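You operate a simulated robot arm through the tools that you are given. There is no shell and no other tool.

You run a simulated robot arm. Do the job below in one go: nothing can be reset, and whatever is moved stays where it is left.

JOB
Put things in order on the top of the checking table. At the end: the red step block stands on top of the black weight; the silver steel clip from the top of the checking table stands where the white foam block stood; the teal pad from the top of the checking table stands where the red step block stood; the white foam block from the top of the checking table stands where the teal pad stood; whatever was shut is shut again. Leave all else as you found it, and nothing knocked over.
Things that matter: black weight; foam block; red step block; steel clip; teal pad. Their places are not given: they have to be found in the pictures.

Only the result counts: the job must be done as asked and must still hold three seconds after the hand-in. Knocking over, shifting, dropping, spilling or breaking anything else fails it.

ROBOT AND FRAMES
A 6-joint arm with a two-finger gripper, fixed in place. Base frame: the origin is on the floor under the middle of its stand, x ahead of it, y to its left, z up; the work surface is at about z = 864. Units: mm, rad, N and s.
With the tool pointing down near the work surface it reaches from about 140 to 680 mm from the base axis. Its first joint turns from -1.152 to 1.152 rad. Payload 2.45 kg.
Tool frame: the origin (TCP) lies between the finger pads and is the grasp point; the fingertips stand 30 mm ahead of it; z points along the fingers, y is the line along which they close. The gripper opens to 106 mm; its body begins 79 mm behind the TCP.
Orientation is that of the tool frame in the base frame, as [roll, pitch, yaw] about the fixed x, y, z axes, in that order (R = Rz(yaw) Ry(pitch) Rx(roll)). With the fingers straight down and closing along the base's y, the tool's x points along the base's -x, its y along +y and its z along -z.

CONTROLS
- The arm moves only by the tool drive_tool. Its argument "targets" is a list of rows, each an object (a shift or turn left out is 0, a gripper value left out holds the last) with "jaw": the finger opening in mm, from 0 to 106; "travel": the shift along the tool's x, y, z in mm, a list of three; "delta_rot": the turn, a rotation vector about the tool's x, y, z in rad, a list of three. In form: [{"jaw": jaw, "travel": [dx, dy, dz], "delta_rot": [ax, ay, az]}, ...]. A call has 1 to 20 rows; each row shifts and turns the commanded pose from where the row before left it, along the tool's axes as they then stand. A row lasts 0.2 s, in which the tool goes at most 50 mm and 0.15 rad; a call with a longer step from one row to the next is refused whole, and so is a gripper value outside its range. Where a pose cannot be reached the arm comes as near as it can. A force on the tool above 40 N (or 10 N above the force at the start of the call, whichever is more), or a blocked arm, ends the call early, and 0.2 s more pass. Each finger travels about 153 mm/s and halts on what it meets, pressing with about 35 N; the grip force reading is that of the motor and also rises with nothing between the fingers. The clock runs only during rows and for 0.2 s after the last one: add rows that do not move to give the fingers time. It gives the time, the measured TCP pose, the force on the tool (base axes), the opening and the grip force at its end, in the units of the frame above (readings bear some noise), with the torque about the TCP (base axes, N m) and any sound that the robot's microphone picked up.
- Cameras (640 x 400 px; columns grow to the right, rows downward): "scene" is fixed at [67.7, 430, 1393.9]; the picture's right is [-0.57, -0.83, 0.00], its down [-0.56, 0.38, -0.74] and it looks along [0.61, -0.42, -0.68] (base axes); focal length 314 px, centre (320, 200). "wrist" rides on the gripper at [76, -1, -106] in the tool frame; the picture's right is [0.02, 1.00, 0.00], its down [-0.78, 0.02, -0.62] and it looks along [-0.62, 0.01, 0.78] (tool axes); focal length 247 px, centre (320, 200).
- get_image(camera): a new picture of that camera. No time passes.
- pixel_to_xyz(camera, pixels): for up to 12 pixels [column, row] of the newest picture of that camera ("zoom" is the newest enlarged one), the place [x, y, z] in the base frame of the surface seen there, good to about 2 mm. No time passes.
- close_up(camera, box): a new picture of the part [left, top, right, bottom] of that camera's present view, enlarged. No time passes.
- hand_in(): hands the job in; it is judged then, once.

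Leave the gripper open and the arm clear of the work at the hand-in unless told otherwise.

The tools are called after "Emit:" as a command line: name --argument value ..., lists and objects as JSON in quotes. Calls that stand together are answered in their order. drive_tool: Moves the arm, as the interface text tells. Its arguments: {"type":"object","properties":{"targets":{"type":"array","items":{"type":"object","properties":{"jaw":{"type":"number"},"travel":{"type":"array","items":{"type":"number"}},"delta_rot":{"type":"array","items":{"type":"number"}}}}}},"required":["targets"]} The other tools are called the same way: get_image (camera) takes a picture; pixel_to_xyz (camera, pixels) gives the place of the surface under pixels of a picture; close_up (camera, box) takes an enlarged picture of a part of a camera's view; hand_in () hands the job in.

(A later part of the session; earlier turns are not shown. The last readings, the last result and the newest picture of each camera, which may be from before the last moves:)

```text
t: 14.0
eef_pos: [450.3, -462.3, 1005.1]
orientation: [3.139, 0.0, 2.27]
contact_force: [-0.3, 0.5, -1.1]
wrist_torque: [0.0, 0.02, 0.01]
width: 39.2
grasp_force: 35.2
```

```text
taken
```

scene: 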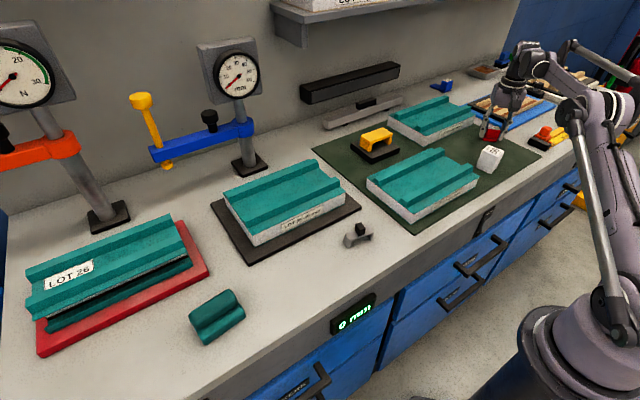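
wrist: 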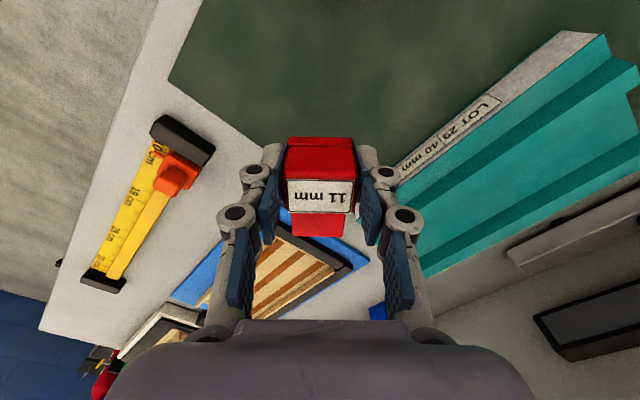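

Secure. I rotate by +0.699 about tool z (plate along base y) and then carry it toward above the weight's handle, stopping ~40 mm short.

Emit:
drive_tool --targets '[{"delta_rot": [0, 0, 0.1398]}, {"delta_rot": [0, 0, 0.1398]}, {"delta_rot": [0, 0, 0.1398]}, {"delta_rot": [0, 0, 0.1398]}, {"delta_rot": [0, 0, 0.1398]}, {"travel": [15, 7.5, 0]}, {"travel": [30, 15.5, 0]}, {"travel": [30, 15.5, 0]}, {"travel": [30, 15.5, 0]}, {"travel": [30, 15.5, 0]}, {"travel": [30, 15.5, 0]}, {"travel": [30, 15.5, 0]}, {"travel": [30, 15.5, 0]}, {"travel": [30, 15.5, 0]}, {"travel": [20, 10, 0]}, {"travel": [10, 5, 0]}, {}]'

Emit:
get_image --camera "wrist"

Emit:
get_image --camera "scene"

```text
t: 17.6
eef_pos: [597.3, -177.1, 1006.2]
orientation: [3.141, -0.003, 1.569]
contact_force: [0.3, 0.1, -1.4]
wrist_torque: [0.04, 0.0, -0.02]
width: 39.1
grasp_force: 34.6
```

```text
taken
```

wrist: 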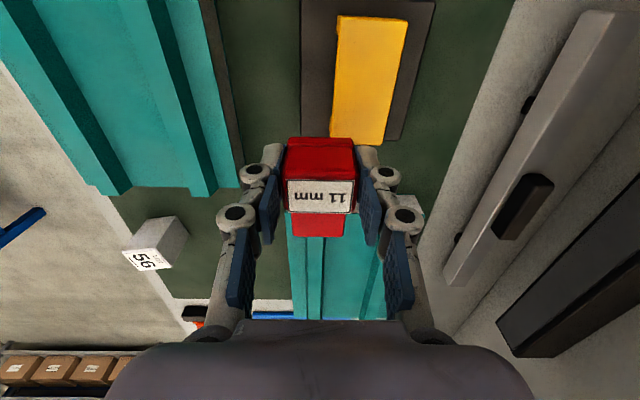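

```text
taken
```

scene: 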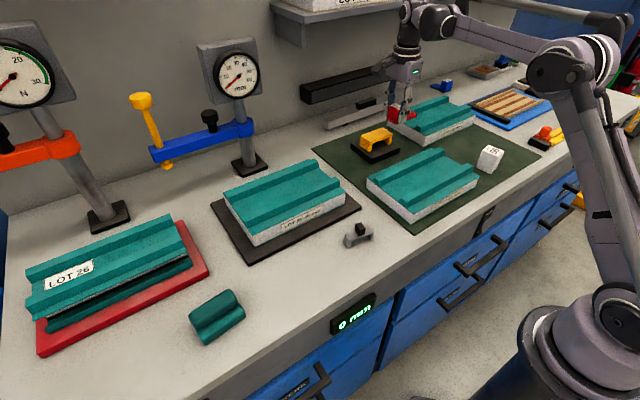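

I re-measure the yellow handle top from this nearer view: corners (340,17), (407,22), (382,143), (332,138).

Emit:
pixel_to_xyz --camera "wrist" --pixels '[[342, 18], [406, 23], [382, 141], [334, 136], [370, 80], [303, 5], [432, 5], [405, 135], [303, 130]]'

Emit:
close_up --camera "wrist" --box '[280, 0, 440, 150]'

```text
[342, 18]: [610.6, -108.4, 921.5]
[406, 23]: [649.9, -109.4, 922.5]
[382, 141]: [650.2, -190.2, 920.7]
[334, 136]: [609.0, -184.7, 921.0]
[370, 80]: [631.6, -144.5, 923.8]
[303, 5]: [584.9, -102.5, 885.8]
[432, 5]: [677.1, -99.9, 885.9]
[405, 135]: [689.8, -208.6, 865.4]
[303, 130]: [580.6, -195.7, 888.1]
```

```text
2.67 times, centred on (360, 75) of wrist
```

zoom: 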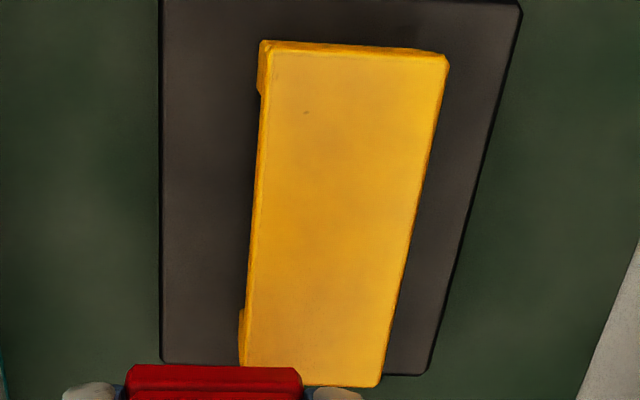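

Handle top centre ≈ [629.5,-151]. I move to TCP target [630,-124.7] at this height, then check the picture.

Emit:
drive_tool --targets '[{"travel": [15, 10, 0]}, {"travel": [15, 10, 0]}, {"travel": [12, 8, 0]}, {"travel": [10.4, 4.7, 0]}, {}, {}]'

Emit:
get_image --camera "wrist"

Emit:
close_up --camera "scene" --box '[340, 60, 440, 170]'

```text
t: 19.0
eef_pos: [630.2, -125.1, 1005.1]
orientation: [3.14, 0.0, 1.571]
contact_force: [-0.3, 0.3, -1.5]
wrist_torque: [0.02, -0.01, 0.01]
width: 39.4
grasp_force: 34.3
```

```text
taken
```

wrist: 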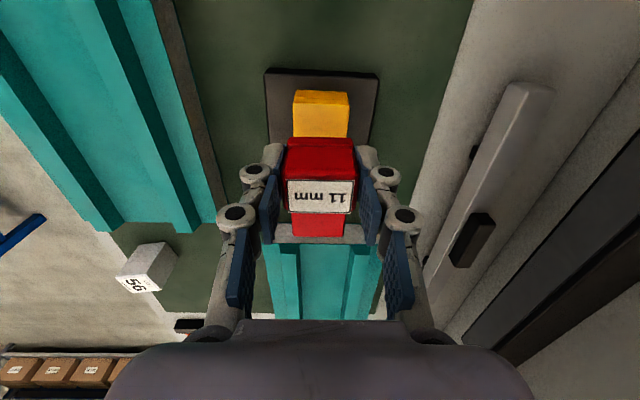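

```text
3.64 times, centred on (390, 115) of scene
```

zoom: 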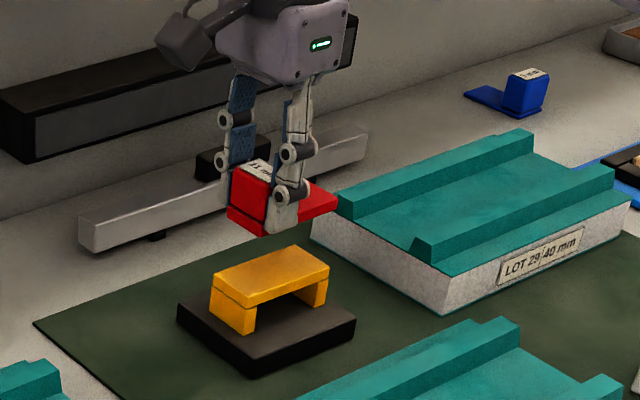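

Well aligned over the handle. I descend 40 mm, leaving a few mm gap.

Emit:
drive_tool --targets '[{"travel": [0, 0, 12]}, {"travel": [0, 0, 12]}, {"travel": [0, 0, 10]}, {"travel": [0, 0, 6]}, {}]'

Emit:
close_up --camera "scene" --box '[340, 70, 440, 170]'

Emit:
get_image --camera "wrist"

```text
t: 20.2
eef_pos: [631.1, -125.3, 966.5]
orientation: [-3.141, -0.002, 1.571]
contact_force: [0.0, -0.1, -0.8]
wrist_torque: [-0.01, 0.03, -0.01]
width: 39.2
grasp_force: 35.0
```

```text
4.00 times, centred on (390, 120) of scene
```

zoom: 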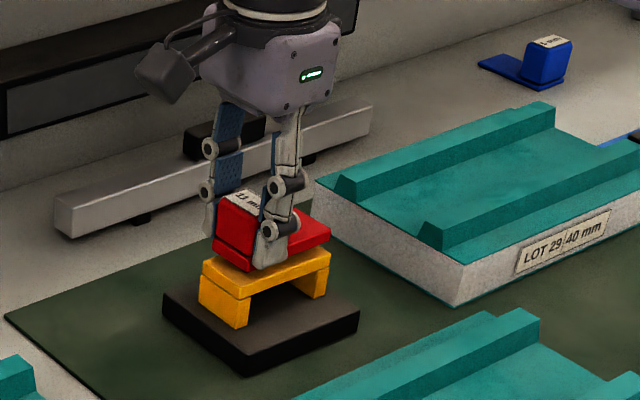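

```text
taken
```

wrist: 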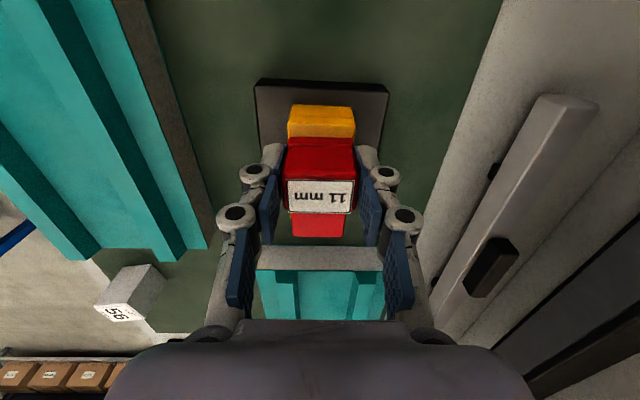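

Good. I now lower in 2 mm steps and watch the force.

Emit:
drive_tool --targets '[{"travel": [0, 0, 2]}, {"travel": [0, 0, 2]}, {}]'

```text
t: 21.0
eef_pos: [629.6, -124.3, 961.1]
orientation: [3.141, -0.002, 1.57]
contact_force: [0.1, 0.0, -1.0]
wrist_torque: [0.02, -0.01, -0.01]
width: 39.2
grasp_force: 34.9
```

Emit:
drive_tool --targets '[{"travel": [0, 0, 1.5]}, {}]'

Emit:
close_up --camera "scene" --box '[360, 100, 410, 150]'

```text
t: 21.6
eef_pos: [629.7, -123.0, 959.8]
orientation: [3.139, -0.001, 1.57]
contact_force: [0.3, -0.3, -0.8]
wrist_torque: [0.01, 0.03, -0.04]
width: 39.3
grasp_force: 34.8
```

```text
8.00 times, centred on (385, 125) of scene
```

zoom: 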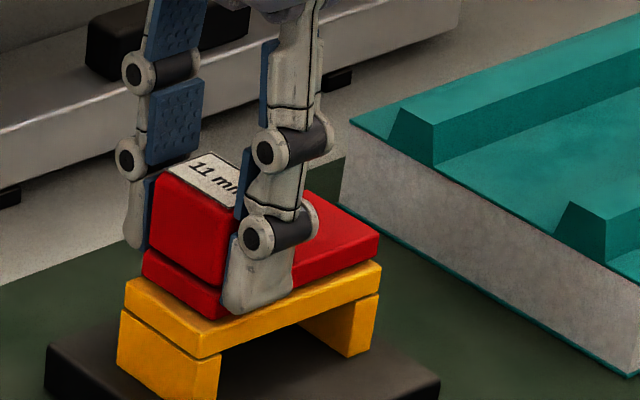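

Nearly touching; no force rise yet. I step down 1 mm at a time.

Emit:
drive_tool --targets '[{"travel": [0, 0, 1]}, {}]'

Emit:
drive_tool --targets '[{"travel": [0, 0, 1]}, {}]'

```text
t: 22.2
eef_pos: [630.4, -125.4, 960.5]
orientation: [3.14, -0.002, 1.571]
contact_force: [-0.2, 0.2, -1.6]
wrist_torque: [-0.03, -0.03, -0.04]
width: 39.1
grasp_force: 35.3
```

```text
t: 22.8
eef_pos: [630.0, -124.8, 960.0]
orientation: [3.14, -0.002, 1.571]
contact_force: [0.1, 1.0, 2.7]
wrist_torque: [-0.18, 0.0, -0.01]
width: 39.2
grasp_force: 35.4
```

Contact: force rose to +2.7 N. One more 0.7 mm, then open the fingers to 58 mm.

Emit:
drive_tool --targets '[{"travel": [0, 0, 0.7]}, {}]'

```text
t: 23.4
eef_pos: [631.5, -123.6, 958.5]
orientation: [3.141, 0.0, 1.57]
contact_force: [1.6, -0.2, 16.7]
wrist_torque: [-0.45, -0.02, 0.01]
width: 39.2
grasp_force: 35.0
```

Firm contact, with the force acting ~26 mm toward the plate centre, as expected. I open the fingers.

Emit:
drive_tool --targets '[{"jaw": 44}, {"jaw": 52}, {"jaw": 60}, {}]'

Emit:
close_up --camera "scene" --box '[340, 80, 440, 170]'

Emit:
get_image --camera "wrist"

```text
t: 24.4
eef_pos: [630.6, -123.8, 958.3]
orientation: [3.139, -0.001, 1.57]
contact_force: [-0.5, -0.3, 0.2]
wrist_torque: [-0.02, -0.01, -0.01]
width: 60.0
grasp_force: 0.1
```

```text
4.44 times, centred on (390, 125) of scene
```

zoom: 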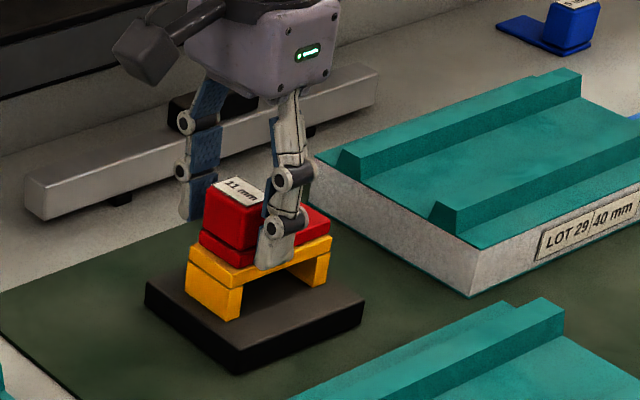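

```text
taken
```

wrist: 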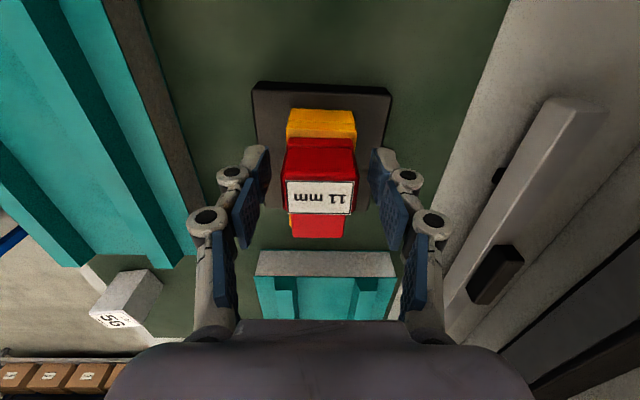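

The red block stands on the weight. I rise straight up, and query where the gauge arms on the left side are before going there.

Emit:
drive_tool --targets '[{"travel": [0, 0, -15]}, {"travel": [0, 0, -20]}, {"travel": [0, 0, -20]}, {"travel": [0, 0, -20]}, {}]'

Emit:
get_image --camera "scene"

Emit:
pixel_to_xyz --camera "scene" --pixels '[[152, 155], [168, 165], [140, 100], [240, 130], [250, 163], [5, 155], [75, 145], [105, 215], [35, 345], [205, 270], [95, 250], [236, 75]]'

```text
t: 25.6
eef_pos: [629.5, -125.4, 1032.9]
orientation: [3.14, -0.002, 1.571]
contact_force: [-0.6, 1.4, -1.1]
wrist_torque: [0.01, 0.03, 0.01]
width: 59.9
grasp_force: 0.0
```

```text
taken
```

scene: 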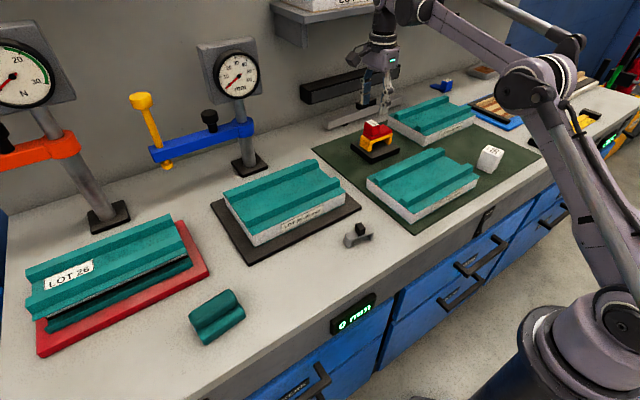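

```text
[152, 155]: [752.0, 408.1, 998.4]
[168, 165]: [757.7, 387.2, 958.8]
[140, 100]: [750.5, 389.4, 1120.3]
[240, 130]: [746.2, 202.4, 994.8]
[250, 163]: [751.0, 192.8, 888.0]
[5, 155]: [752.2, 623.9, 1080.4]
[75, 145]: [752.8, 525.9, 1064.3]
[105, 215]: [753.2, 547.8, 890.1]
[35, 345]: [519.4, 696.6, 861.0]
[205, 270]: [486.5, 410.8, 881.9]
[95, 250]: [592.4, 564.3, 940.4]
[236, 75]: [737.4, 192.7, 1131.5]
```

Stands are at x≈750, away from my path. I pull inward and up, then turn the tool back to its initial yaw.

Emit:
drive_tool --targets '[{"travel": [3, -30, -5]}, {"travel": [3, -35, -7]}, {"travel": [3, -35, -7]}, {"travel": [3, -35, -7]}, {"travel": [3, -35, -7]}, {"travel": [3, -35, -7]}, {"travel": [3, -35, -7]}, {"delta_rot": [0, 0, -0.1428]}, {"delta_rot": [0, 0, -0.1428]}, {"delta_rot": [0, 0, -0.1428]}, {"delta_rot": [0, 0, -0.1428]}, {"delta_rot": [0, 0, -0.1428]}, {"delta_rot": [0, 0, -0.1428]}, {"delta_rot": [0, 0, -0.1428]}, {"delta_rot": [0, 0, -0.1428]}, {"delta_rot": [0, 0, -0.1428]}, {"delta_rot": [0, 0, -0.1428]}, {"delta_rot": [0, 0, -0.1428]}, {"jaw": 106}]'

Emit:
get_image --camera "scene"

```text
t: 29.6
eef_pos: [390.1, -104.1, 1079.3]
orientation: [3.14, 0.002, -3.14]
contact_force: [-0.3, -0.2, 1.0]
wrist_torque: [0.0, -0.01, -0.02]
width: 105.7
grasp_force: 0.2
```

```text
taken
```

scene: 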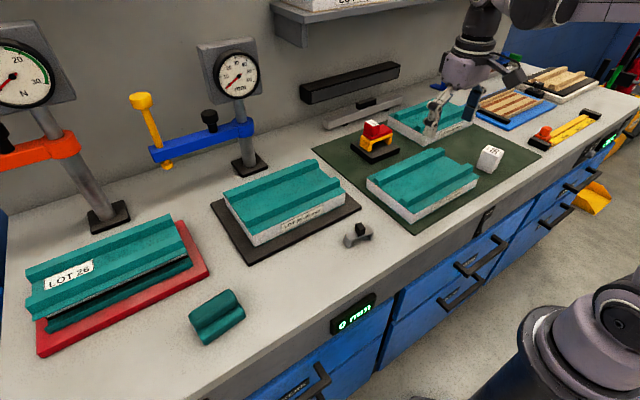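

Next stop: above the clip, to measure it. I move +y about 210 mm.

Emit:
drive_tool --targets '[{"travel": [5, 35, 0]}, {"travel": [5, 35, 0]}, {"travel": [5, 35, 0]}, {"travel": [5, 35, 0]}, {"travel": [0, 35, 10]}, {"travel": [0, 35, 20]}, {"travel": [0, 0, 20]}, {}]'

Emit:
get_image --camera "wrist"

```text
t: 31.4
eef_pos: [370.7, 106.7, 1030.1]
orientation: [3.14, 0.003, 3.139]
contact_force: [0.3, 0.1, 0.0]
wrist_torque: [0.04, -0.01, 0.03]
width: 106.0
grasp_force: 0.1
```

```text
taken
```

wrist: 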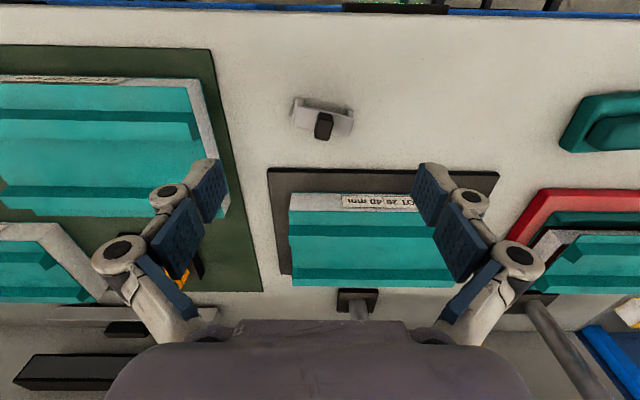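

The clip is at (322,118). I zoom in on it.

Emit:
close_up --camera "wrist" --box '[272, 85, 372, 150]'

```text
6.15 times, centred on (322, 118) of wrist
```

zoom: 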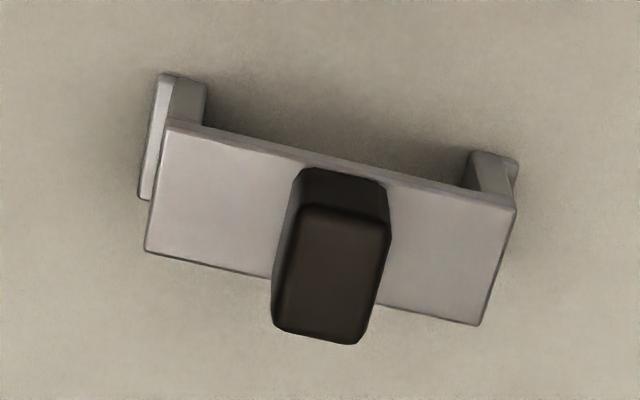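

I read the clip's top plate corners and the knob's corners.

Emit:
pixel_to_xyz --camera "zoom" --pixels '[[170, 126], [512, 212], [478, 321], [149, 248], [225, 200], [440, 255], [308, 210], [386, 230], [356, 338], [280, 325], [332, 275], [146, 185]]'

Emit:
pixel_to_xyz --camera "zoom" --pixels '[[165, 80], [205, 90], [475, 155], [515, 165], [80, 200], [560, 300], [155, 110], [510, 185]]'

```text
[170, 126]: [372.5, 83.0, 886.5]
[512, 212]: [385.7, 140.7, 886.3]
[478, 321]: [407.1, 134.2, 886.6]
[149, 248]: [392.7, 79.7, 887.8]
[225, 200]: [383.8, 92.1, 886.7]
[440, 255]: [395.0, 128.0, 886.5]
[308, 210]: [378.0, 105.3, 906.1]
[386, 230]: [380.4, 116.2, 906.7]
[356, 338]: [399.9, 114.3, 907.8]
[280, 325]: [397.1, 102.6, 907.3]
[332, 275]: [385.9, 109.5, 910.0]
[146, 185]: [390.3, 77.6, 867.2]
```

```text
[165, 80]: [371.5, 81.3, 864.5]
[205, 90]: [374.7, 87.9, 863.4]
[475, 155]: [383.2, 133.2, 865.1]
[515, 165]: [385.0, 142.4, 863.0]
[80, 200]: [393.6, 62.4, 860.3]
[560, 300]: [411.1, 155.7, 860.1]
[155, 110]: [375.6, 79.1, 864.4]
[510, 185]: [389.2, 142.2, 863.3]
```

Clip: bridge 58×21.5 mm, centre [389.5,109.4], long axis at ≈76.5°, table at z 860, plate top 886.5, knob top ~908. Now I go on to the teal pad.

Emit:
drive_tool --targets '[{"travel": [3, 35, 0]}, {"travel": [3, 35, 0]}, {"travel": [3, 35, 0]}, {"travel": [3, 35, 0]}, {"travel": [3, 35, 0]}, {"travel": [3, 35, 0]}, {"travel": [3, 35, 0]}, {"travel": [0, 35, 0]}, {"travel": [0, 30, 0]}, {}]'

Emit:
get_image --camera "wrist"

Emit:
get_image --camera "scene"

```text
t: 33.6
eef_pos: [350.5, 416.8, 1030.6]
orientation: [3.14, 0.001, 3.141]
contact_force: [-0.1, 0.1, -0.4]
wrist_torque: [0.03, -0.03, 0.01]
width: 106.3
grasp_force: 0.0
```

```text
taken
```

wrist: 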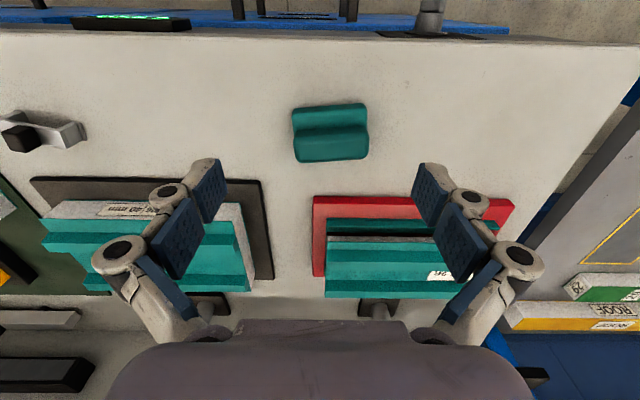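

```text
taken
```

scene: 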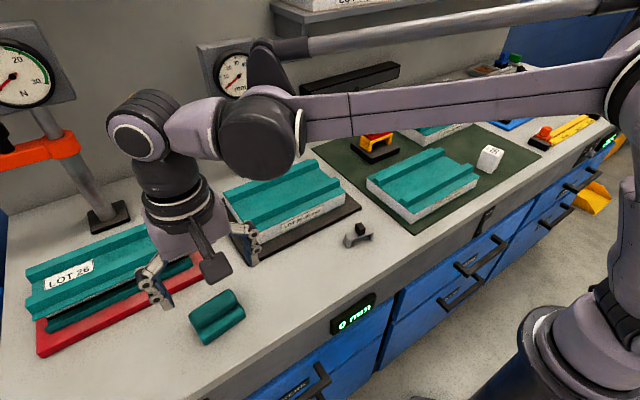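

The teal pad is at (330,132). I zoom on it in both cameras.

Emit:
close_up --camera "scene" --box '[175, 275, 260, 355]'

Emit:
close_up --camera "wrist" --box '[275, 90, 385, 175]'

```text
5.00 times, centred on (218, 315) of scene
```

zoom: 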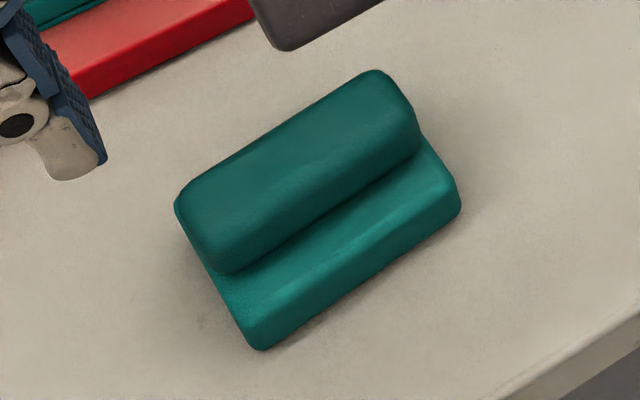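

```text
4.71 times, centred on (330, 132) of wrist
```

zoom: 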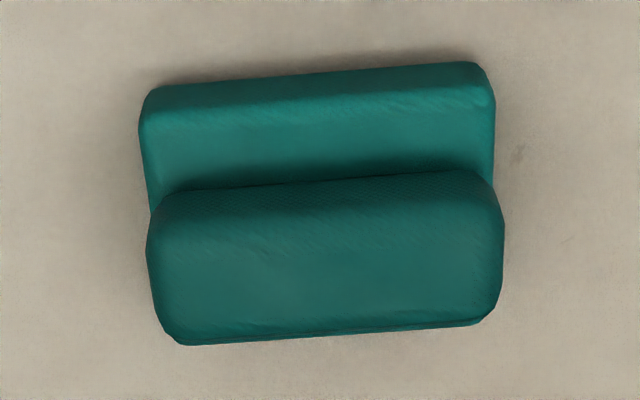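

I read points over the pad: slab corners, ridge corners and top.

Emit:
pixel_to_xyz --camera "zoom" --pixels '[[147, 110], [483, 70], [150, 125], [488, 90], [155, 180], [490, 165], [170, 200], [485, 185], [325, 255], [180, 320], [480, 305], [330, 335]]'

Emit:
pixel_to_xyz --camera "zoom" --pixels '[[320, 95], [320, 130], [320, 175], [320, 200], [320, 300], [325, 325], [155, 260], [500, 240], [180, 342], [488, 320], [330, 350], [310, 72]]'

Emit:
close_up --camera "scene" --box '[175, 275, 260, 355]'

Emit:
pixel_to_xyz --camera "zoom" --pixels '[[180, 205], [225, 268], [415, 145], [370, 75], [300, 170], [255, 345], [458, 205], [265, 315], [440, 180], [345, 245], [215, 280], [430, 145]]'

```text
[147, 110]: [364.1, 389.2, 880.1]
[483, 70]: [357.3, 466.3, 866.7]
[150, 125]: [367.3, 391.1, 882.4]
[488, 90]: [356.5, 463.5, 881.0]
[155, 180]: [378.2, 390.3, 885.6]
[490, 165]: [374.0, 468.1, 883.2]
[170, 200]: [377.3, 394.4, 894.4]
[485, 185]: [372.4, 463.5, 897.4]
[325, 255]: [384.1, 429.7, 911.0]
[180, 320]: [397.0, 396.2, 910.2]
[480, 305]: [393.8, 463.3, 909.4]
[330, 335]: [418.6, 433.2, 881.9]
```

```text
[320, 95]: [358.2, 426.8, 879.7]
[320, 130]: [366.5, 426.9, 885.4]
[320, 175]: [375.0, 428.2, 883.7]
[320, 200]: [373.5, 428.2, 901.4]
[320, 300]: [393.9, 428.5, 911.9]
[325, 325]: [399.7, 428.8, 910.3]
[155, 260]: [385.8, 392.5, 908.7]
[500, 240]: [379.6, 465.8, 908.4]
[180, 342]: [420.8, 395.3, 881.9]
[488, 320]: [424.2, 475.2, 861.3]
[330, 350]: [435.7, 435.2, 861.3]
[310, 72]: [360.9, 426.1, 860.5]
```

```text
5.00 times, centred on (218, 315) of scene
```

zoom: 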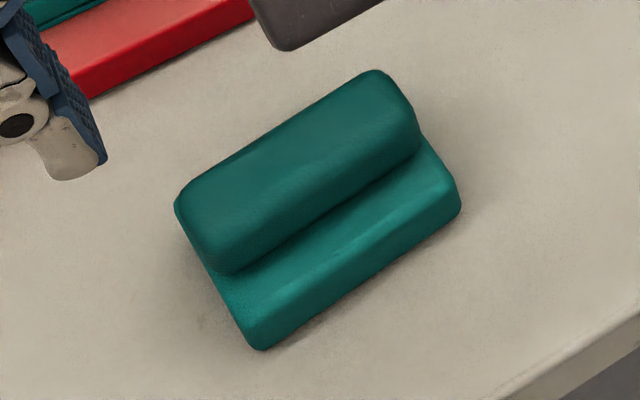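

```text
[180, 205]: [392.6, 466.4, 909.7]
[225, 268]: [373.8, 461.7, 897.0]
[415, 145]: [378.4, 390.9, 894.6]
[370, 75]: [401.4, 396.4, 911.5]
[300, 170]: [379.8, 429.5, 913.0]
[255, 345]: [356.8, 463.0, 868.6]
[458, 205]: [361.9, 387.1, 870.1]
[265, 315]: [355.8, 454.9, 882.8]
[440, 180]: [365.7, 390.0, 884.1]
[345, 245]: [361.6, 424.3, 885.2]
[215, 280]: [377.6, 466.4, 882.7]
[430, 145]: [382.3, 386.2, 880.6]
```

Pad: base ≈ 80×63 mm, ridge ≈ 73×27 mm on its middle, centre ≈ [388.5,428.5], long axis ≈ 95.5°, base top z≈884, ridge top ≈ 912. I will grip the ridge across its thickness, off-centre toward tool +x so that the far placing spot stays in reach. First I rotate the tool by +1.475 about its z with the jaw at 60.

Emit:
drive_tool --targets '[{"jaw": 60, "delta_rot": [0, 0, 0.1475]}, {"delta_rot": [0, 0, 0.1475]}, {"delta_rot": [0, 0, 0.1475]}, {"delta_rot": [0, 0, 0.1475]}, {"delta_rot": [0, 0, 0.1475]}, {"delta_rot": [0, 0, 0.1475]}, {"delta_rot": [0, 0, 0.1475]}, {"delta_rot": [0, 0, 0.1475]}, {"delta_rot": [0, 0, 0.1475]}, {"delta_rot": [0, 0, 0.1475]}, {}]'

Emit:
get_image --camera "wrist"

```text
t: 36.0
eef_pos: [350.1, 416.3, 1030.7]
orientation: [3.14, -0.002, 1.663]
contact_force: [0.1, 0.4, -0.3]
wrist_torque: [-0.02, 0.01, 0.01]
width: 59.9
grasp_force: 0.0
```

```text
taken
```

wrist: 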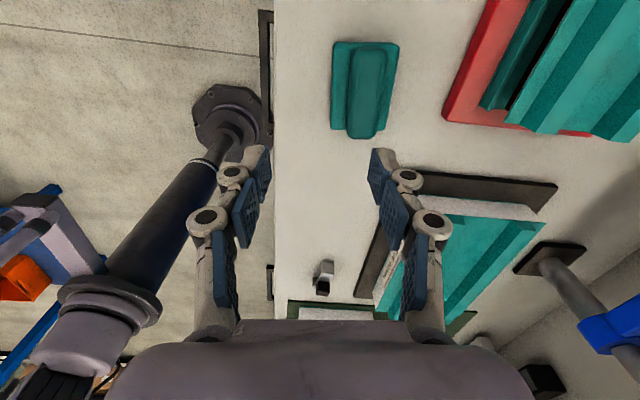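

Rotation reached. I zoom on the pad at (365,90) from here to refine its axis and centre.

Emit:
close_up --camera "wrist" --box '[315, 30, 415, 150]'

```text
3.33 times, centred on (365, 90) of wrist
```

zoom: 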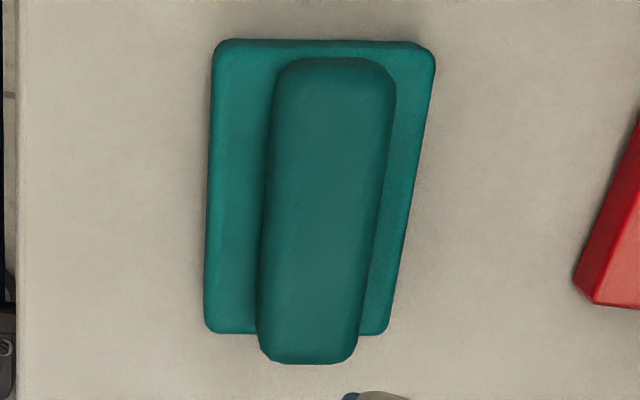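

Emit:
pixel_to_xyz --camera "zoom" --pixels '[[216, 50], [430, 55], [209, 325], [385, 328], [285, 70], [388, 75], [264, 350], [352, 352], [325, 200], [268, 200], [383, 200], [320, 45]]'

```text
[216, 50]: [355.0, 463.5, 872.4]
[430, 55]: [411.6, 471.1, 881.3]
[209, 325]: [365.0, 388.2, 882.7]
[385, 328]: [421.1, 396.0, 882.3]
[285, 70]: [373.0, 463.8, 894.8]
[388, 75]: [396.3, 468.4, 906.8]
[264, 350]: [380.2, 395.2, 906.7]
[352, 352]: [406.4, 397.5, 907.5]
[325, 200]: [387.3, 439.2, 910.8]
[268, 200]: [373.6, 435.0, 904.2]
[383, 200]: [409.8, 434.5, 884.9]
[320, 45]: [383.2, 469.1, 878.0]
```

Refined: centre ≈ [388.4,430], axis ≈ 97.3°. I correct the yaw by 2°, move above the ridge (18 mm toward tool +x from centre) and descend to z≈950.

Emit:
drive_tool --targets '[{"delta_rot": [0, 0, -0.035]}, {"travel": [9, 13.2, 0]}, {"travel": [9, 13.2, 0]}, {"travel": [8.8, 13.3, 0]}, {"travel": [0, 0, 25]}, {"travel": [0, 0, 25]}, {"travel": [0, 0, 25]}, {}]'

Emit:
get_image --camera "wrist"

Emit:
get_image --camera "scene"

```text
t: 37.8
eef_pos: [385.4, 448.0, 955.0]
orientation: [3.139, -0.001, 1.701]
contact_force: [0.7, 0.9, 0.3]
wrist_torque: [-0.03, 0.01, 0.05]
width: 59.8
grasp_force: 0.1
```

```text
taken
```

wrist: 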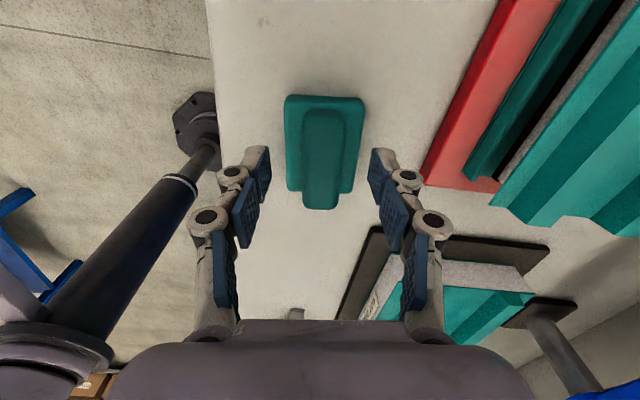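

```text
taken
```

scene: 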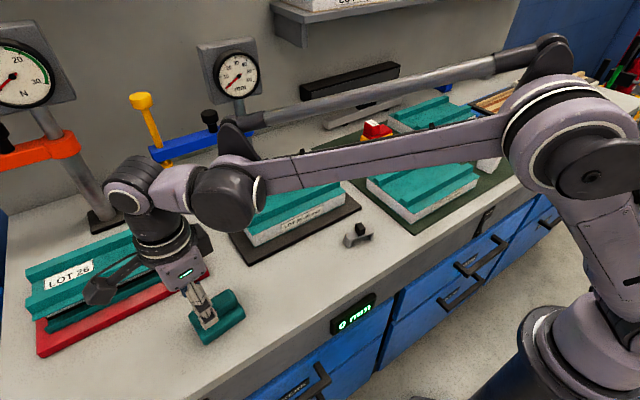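

Aligned: ridge centred at column ~322 between fingers. I descend 37 mm to TCP z≈918.

Emit:
drive_tool --targets '[{"travel": [0, 0, 15]}, {"travel": [0, 0, 12]}, {"travel": [0, 0, 7]}, {"travel": [0, 0, 3]}, {}]'

Emit:
get_image --camera "wrist"

Emit:
close_up --camera "scene" --box '[165, 260, 275, 355]'

```text
t: 39.0
eef_pos: [385.9, 448.0, 918.9]
orientation: [3.139, 0.0, 1.702]
contact_force: [-0.2, -0.1, 0.0]
wrist_torque: [-0.01, 0.01, -0.03]
width: 60.1
grasp_force: 0.0
```

```text
taken
```

wrist: 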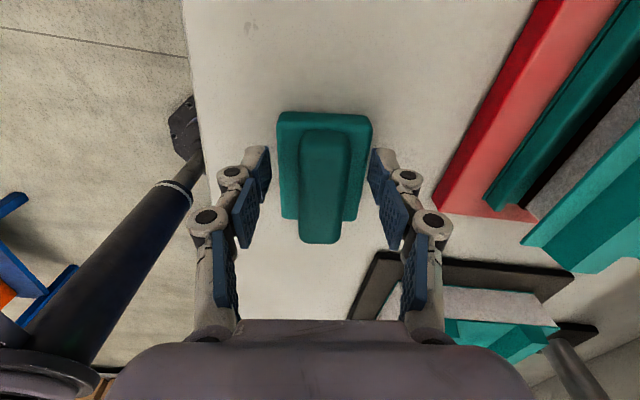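

```text
4.21 times, centred on (220, 308) of scene
```

zoom: 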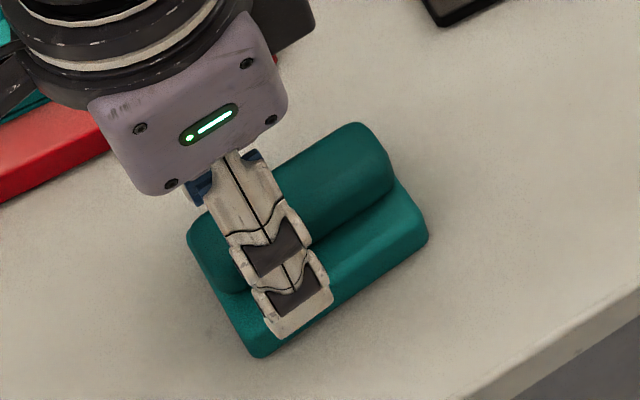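

Fingers are beside the ridge above the base. I close to 12 mm and hold.

Emit:
drive_tool --targets '[{"jaw": 40}, {"jaw": 15}, {}, {}]'

Emit:
get_image --camera "wrist"

```text
t: 40.0
eef_pos: [386.1, 447.8, 918.7]
orientation: [3.14, -0.002, 1.7]
contact_force: [1.0, -0.2, 2.0]
wrist_torque: [0.04, -0.01, -0.05]
width: 29.1
grasp_force: 35.4
```

```text
taken
```

wrist: 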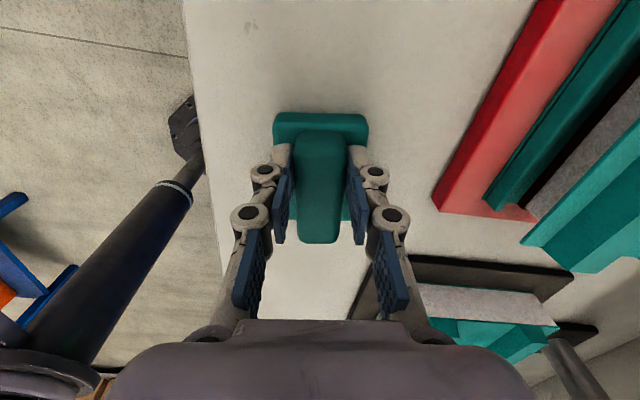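

Gripped at 29 mm. I lift gently to z≈1000.

Emit:
drive_tool --targets '[{"travel": [0, 0, -5]}, {"travel": [0, 0, -10]}, {"travel": [0, 0, -15]}, {"travel": [0, 0, -20]}, {"travel": [0, 0, -20]}, {"travel": [0, 0, -20]}, {}]'

Emit:
close_up --camera "wrist" --box '[240, 90, 400, 260]'

Emit:
get_image --camera "scene"

```text
t: 41.6
eef_pos: [387.1, 448.4, 1010.1]
orientation: [3.141, 0.0, 1.7]
contact_force: [-0.3, 0.0, -0.7]
wrist_torque: [0.04, 0.0, 0.02]
width: 29.0
grasp_force: 34.8
```

```text
2.35 times, centred on (320, 175) of wrist
```

zoom: 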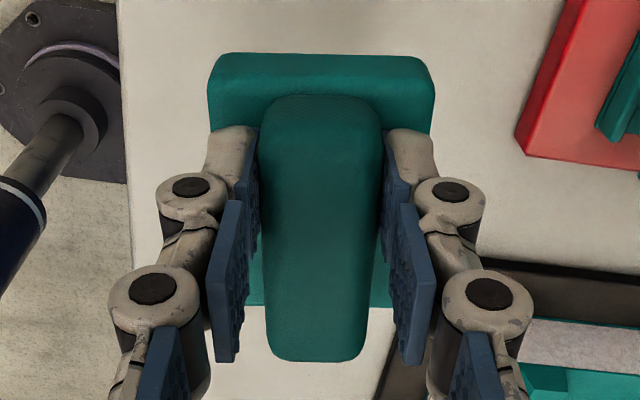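

```text
taken
```

scene: 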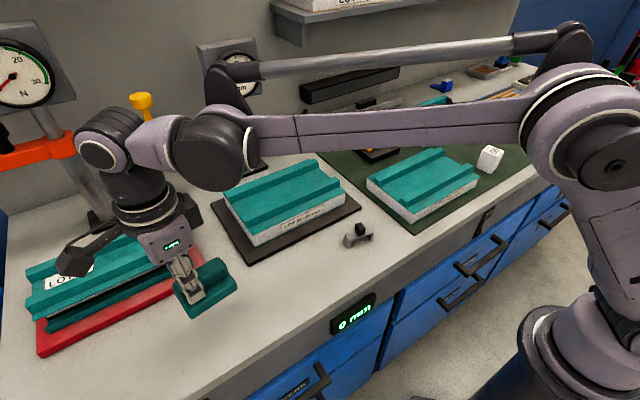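

I measure the pad in hand: ridge ends (325,105) and (315,350), base edge (225,60), (425,62), and side edges.

Emit:
pixel_to_xyz --camera "zoom" --pixels '[[325, 105], [315, 352], [222, 62], [425, 64], [322, 200], [322, 62], [270, 345], [360, 345], [212, 110], [430, 110]]'

```text
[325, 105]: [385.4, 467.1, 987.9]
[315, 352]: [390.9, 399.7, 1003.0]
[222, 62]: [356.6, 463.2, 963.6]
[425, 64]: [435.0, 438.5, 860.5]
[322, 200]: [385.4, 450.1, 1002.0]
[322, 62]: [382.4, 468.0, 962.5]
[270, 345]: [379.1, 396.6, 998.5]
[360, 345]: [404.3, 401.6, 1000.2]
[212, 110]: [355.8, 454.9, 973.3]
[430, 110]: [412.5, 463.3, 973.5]
```

The pad is held firmly, its centre ~18 mm behind the TCP along tool x, bottom ~58 mm below the TCP. I turn the yaw to ~2.27, rise a bit and carry it toward the red block's old spot in a straight pass at z≈1030.

Emit:
drive_tool --targets '[{"travel": [0, 0, -10]}, {"travel": [0, 0, -10]}, {"delta_rot": [0, 0, -0.1423]}, {"delta_rot": [0, 0, -0.1423]}, {"delta_rot": [0, 0, -0.1423]}, {"delta_rot": [0, 0, -0.1423]}, {"travel": [-15, -11, 0]}, {"travel": [-28, -20.4, 0]}, {"travel": [-28, -20.4, 0]}, {"travel": [-28, -20.4, 0]}, {"travel": [-28, -20.4, 0]}, {"travel": [-28, -20.4, 0]}, {"travel": [-28, -20.4, 0]}, {"travel": [-28, -20.4, 0]}, {"travel": [-28, -20.4, 0]}, {"travel": [-28, -20.4, 0]}, {"travel": [-28, -20.4, 0]}, {"travel": [-28, -20.4, 0]}, {"travel": [-15, -11, 0]}, {}]'

Emit:
get_image --camera "wrist"

Emit:
get_image --camera "scene"

```text
t: 45.8
eef_pos: [414.1, 30.9, 1028.5]
orientation: [3.14, 0.0, 2.27]
contact_force: [0.0, -0.4, -0.7]
wrist_torque: [-0.01, 0.01, 0.01]
width: 28.9
grasp_force: 34.8
```

```text
taken
```

wrist: 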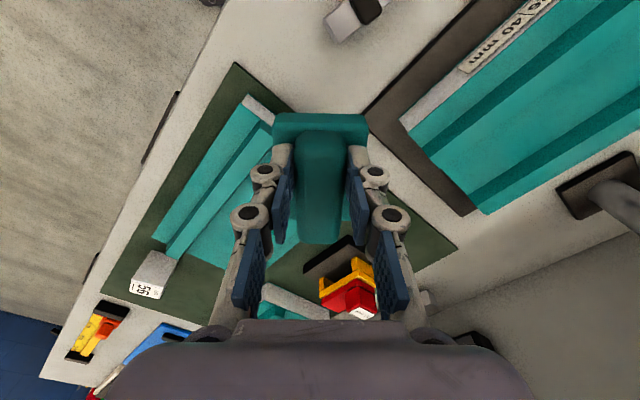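

```text
taken
```

scene: 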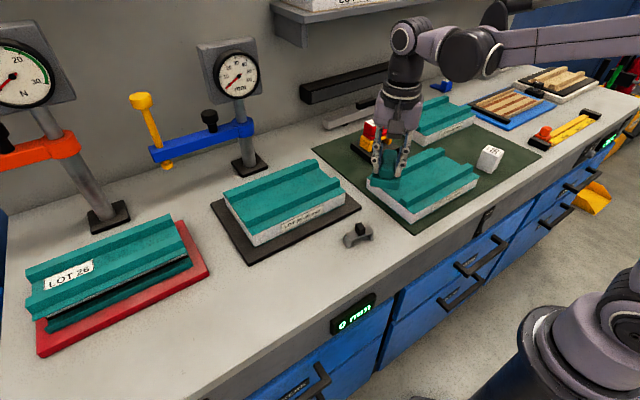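

Good. I continue to about [452,-464] at the same height.

Emit:
drive_tool --targets '[{"travel": [-15, -10.7, 0]}, {"travel": [-28.7, -20.6, 0]}, {"travel": [-28.7, -20.6, 0]}, {"travel": [-28.7, -20.6, 0]}, {"travel": [-28.7, -20.6, 0]}, {"travel": [-28.7, -20.6, 0]}, {"travel": [-28.7, -20.6, 0]}, {"travel": [-28.7, -20.6, 0]}, {"travel": [-28.7, -20.6, 0]}, {"travel": [-28.7, -20.6, 0]}, {"travel": [-28.7, -20.6, 0]}, {"travel": [-28.7, -20.6, 0]}, {"travel": [-28.7, -20.6, 0]}, {"travel": [-28.7, -20.6, 0]}, {"travel": [-15, -10.7, 0]}, {}]'

Emit:
get_image --camera "wrist"

Emit:
get_image --camera "scene"

```text
t: 49.2
eef_pos: [452.7, -465.2, 1026.8]
orientation: [3.14, 0.001, 2.272]
contact_force: [0.6, 0.7, 0.1]
wrist_torque: [0.02, 0.01, 0.0]
width: 28.9
grasp_force: 35.2
```

```text
taken
```

wrist: 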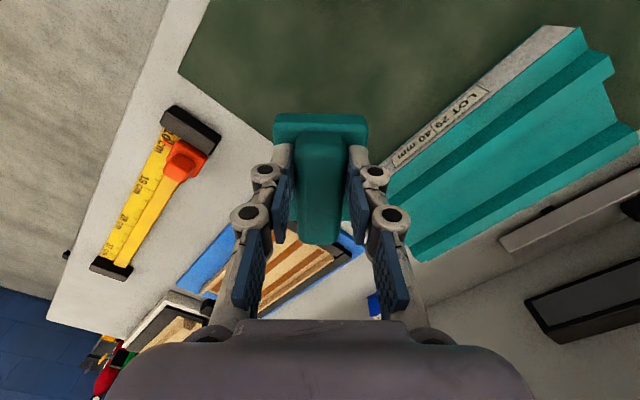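

```text
taken
```

scene: 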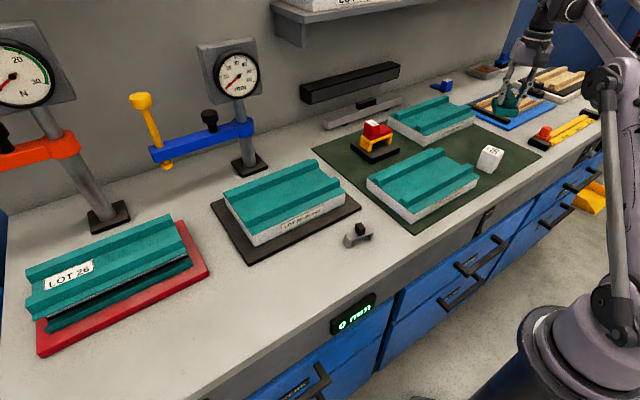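

I descend to z≈960 and slide outward 28 mm along -tool x to the TCP target [470.4,-486.7].

Emit:
drive_tool --targets '[{"travel": [0, 0, 20]}, {"travel": [0, 0, 22]}, {"travel": [0, 0, 22]}, {"travel": [-10, 0, 2]}, {"travel": [-10, 0, 0]}, {"travel": [-7.9, 0, 0]}, {}, {}]'

Emit:
get_image --camera "wrist"

Emit:
close_up --camera "scene" --box '[440, 70, 580, 190]'

```text
t: 51.0
eef_pos: [470.9, -485.3, 961.9]
orientation: [3.14, 0.0, 2.268]
contact_force: [0.4, 0.4, -0.9]
wrist_torque: [0.01, 0.03, 0.0]
width: 29.3
grasp_force: 34.9
```

```text
taken
```

wrist: 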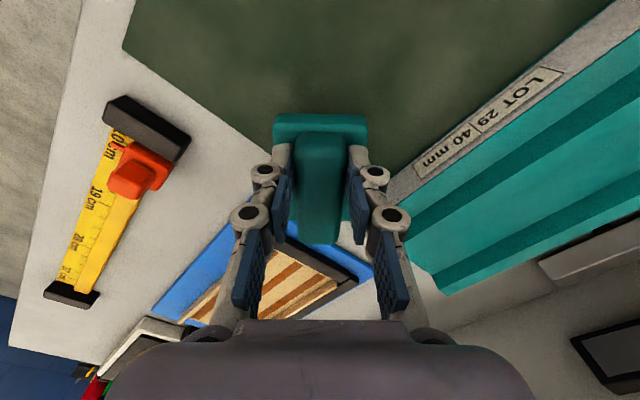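

```text
3.33 times, centred on (510, 130) of scene
```

zoom: 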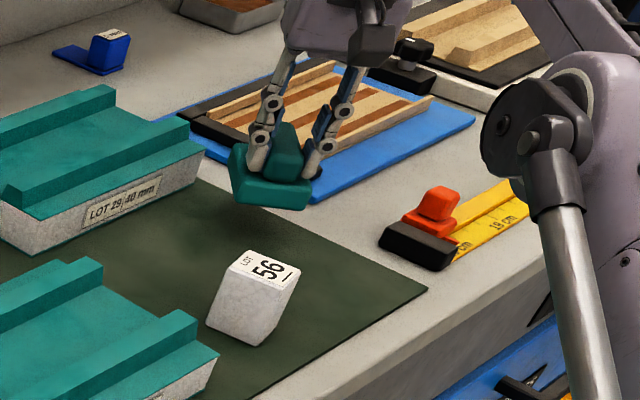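

Clear on all sides. I lower 32 mm, then continue in small steps.

Emit:
drive_tool --targets '[{"travel": [0, 0, 12]}, {"travel": [0, 0, 10]}, {"travel": [0, 0, 7]}, {"travel": [0, 0, 3]}, {}]'

Emit:
close_up --camera "scene" --box '[460, 100, 540, 170]'

```text
t: 52.2
eef_pos: [470.8, -483.4, 929.4]
orientation: [3.14, -0.002, 2.27]
contact_force: [-0.3, -0.8, -1.5]
wrist_torque: [0.04, 0.01, 0.03]
width: 29.1
grasp_force: 34.8
```

```text
5.71 times, centred on (500, 135) of scene
```

zoom: 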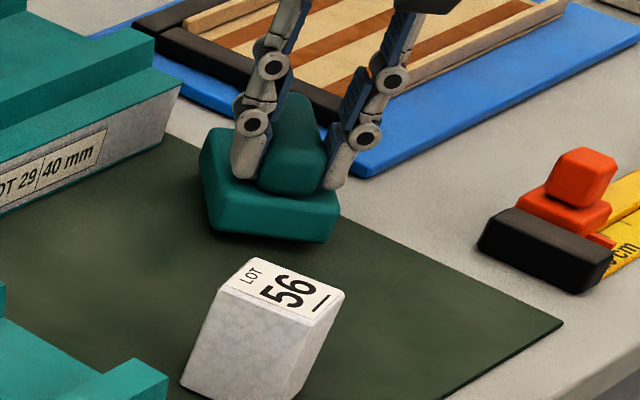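

I lower in 2 mm steps with a 2 mm outward trim.

Emit:
drive_tool --targets '[{"travel": [-2, 0, 2]}, {"travel": [0, 0, 1.5]}, {}]'

Emit:
drive_tool --targets '[{"travel": [0, 0, 1.5]}, {}]'

```text
t: 53.0
eef_pos: [471.8, -486.0, 926.0]
orientation: [3.139, -0.001, 2.27]
contact_force: [-0.4, 1.1, -1.3]
wrist_torque: [-0.01, 0.03, 0.0]
width: 29.1
grasp_force: 35.4
```

```text
t: 53.6
eef_pos: [471.0, -487.5, 923.6]
orientation: [3.14, -0.001, 2.271]
contact_force: [0.6, 1.1, -0.9]
wrist_torque: [0.0, 0.01, 0.0]
width: 29.2
grasp_force: 35.1
```

Emit:
drive_tool --targets '[{"travel": [0, 0, 1]}, {}]'

Emit:
drive_tool --targets '[{"travel": [0, 0, 1]}, {}]'

```text
t: 54.2
eef_pos: [472.0, -486.4, 923.3]
orientation: [3.14, 0.001, 2.269]
contact_force: [0.1, -0.8, -0.8]
wrist_torque: [0.04, 0.01, -0.03]
width: 29.0
grasp_force: 34.7
```

```text
t: 54.8
eef_pos: [472.0, -487.0, 923.0]
orientation: [3.141, 0.0, 2.27]
contact_force: [-0.9, 0.4, -0.6]
wrist_torque: [-0.03, 0.02, -0.01]
width: 29.2
grasp_force: 34.8
```

No contact yet; I step down further in 1 mm steps.

Emit:
drive_tool --targets '[{"travel": [0, 0, 1]}, {}]'

Emit:
drive_tool --targets '[{"travel": [0, 0, 1]}, {}]'

```text
t: 55.4
eef_pos: [472.2, -487.5, 922.6]
orientation: [3.14, 0.002, 2.268]
contact_force: [1.6, -2.4, 10.6]
wrist_torque: [-0.15, -0.09, 0.02]
width: 29.1
grasp_force: 35.0
```

```text
t: 56.0
eef_pos: [471.9, -487.1, 923.3]
orientation: [3.14, -0.001, 2.268]
contact_force: [3.6, -4.8, 30.4]
wrist_torque: [-0.21, -0.13, 0.03]
width: 28.8
grasp_force: 35.3
```

Contact with 30 N; I ease up 1 mm, then open to 50 mm.

Emit:
drive_tool --targets '[{"travel": [0, 0, -1]}, {"jaw": 36}, {"jaw": 45}, {"jaw": 52}, {}]'

Emit:
get_image --camera "wrist"

Emit:
close_up --camera "scene" --box '[460, 100, 540, 170]'

```text
t: 57.2
eef_pos: [471.5, -484.7, 921.7]
orientation: [3.14, 0.001, 2.271]
contact_force: [0.3, 0.0, -0.1]
wrist_torque: [0.0, 0.01, 0.02]
width: 52.1
grasp_force: 0.0
```

```text
taken
```

wrist: 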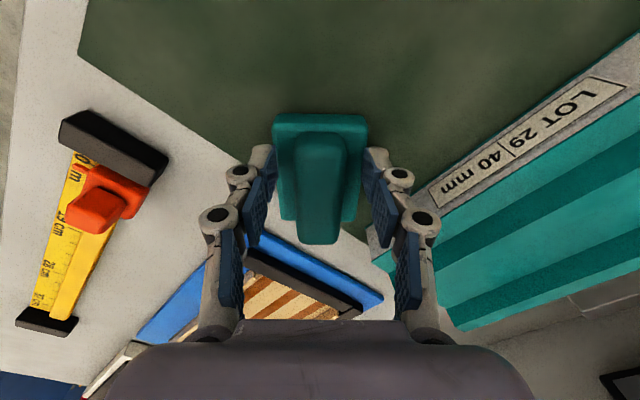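

```text
5.71 times, centred on (500, 135) of scene
```

zoom: 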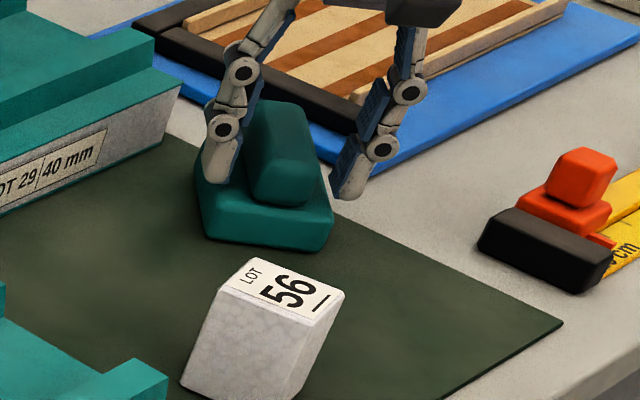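

Released; the pad stands flat. I rise straight up 45 mm then back inward, and check its final place.

Emit:
drive_tool --targets '[{"travel": [0, 0, -15]}, {"travel": [0, 0, -20]}, {"travel": [5, 0, -20]}, {"travel": [15, 0, -20]}, {"travel": [20, 0, -20]}, {}]'

Emit:
get_image --camera "wrist"

Emit:
close_up --camera "wrist" --box '[265, 80, 385, 210]'

```text
t: 58.6
eef_pos: [446.7, -455.5, 1016.5]
orientation: [3.139, 0.001, 2.269]
contact_force: [-0.2, 0.3, 0.4]
wrist_torque: [-0.02, 0.01, -0.01]
width: 52.1
grasp_force: 0.0
```

```text
taken
```

wrist: 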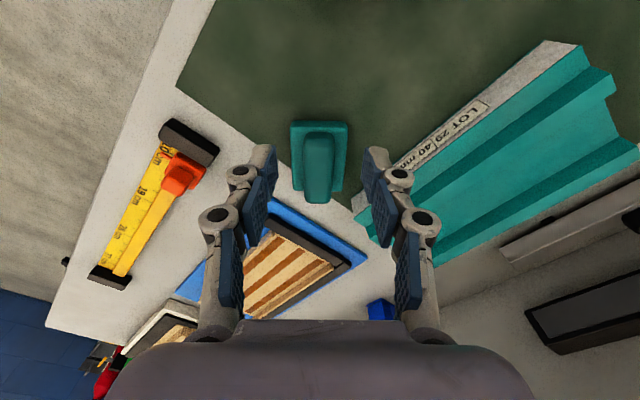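

```text
3.08 times, centred on (325, 145) of wrist
```

zoom: 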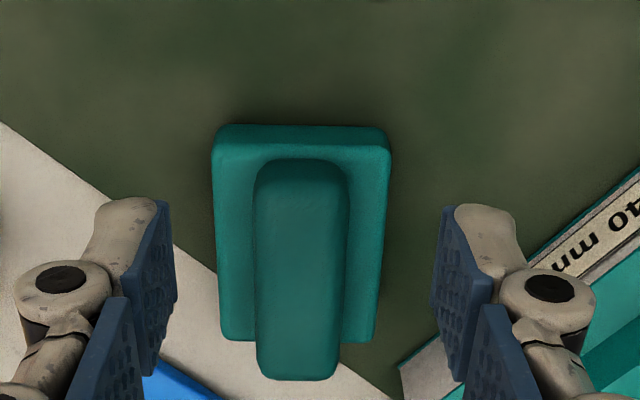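

Emit:
pixel_to_xyz --camera "zoom" --pixels '[[218, 145], [385, 148], [225, 330], [372, 334], [258, 180], [345, 180], [262, 370], [332, 370], [300, 260], [300, 135]]'

```text
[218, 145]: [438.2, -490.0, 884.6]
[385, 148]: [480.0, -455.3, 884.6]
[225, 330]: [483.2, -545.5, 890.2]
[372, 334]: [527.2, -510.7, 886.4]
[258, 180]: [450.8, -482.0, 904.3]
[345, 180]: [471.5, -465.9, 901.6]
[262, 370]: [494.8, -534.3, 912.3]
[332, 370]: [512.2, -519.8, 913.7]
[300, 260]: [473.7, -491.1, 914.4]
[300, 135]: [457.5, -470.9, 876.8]
```

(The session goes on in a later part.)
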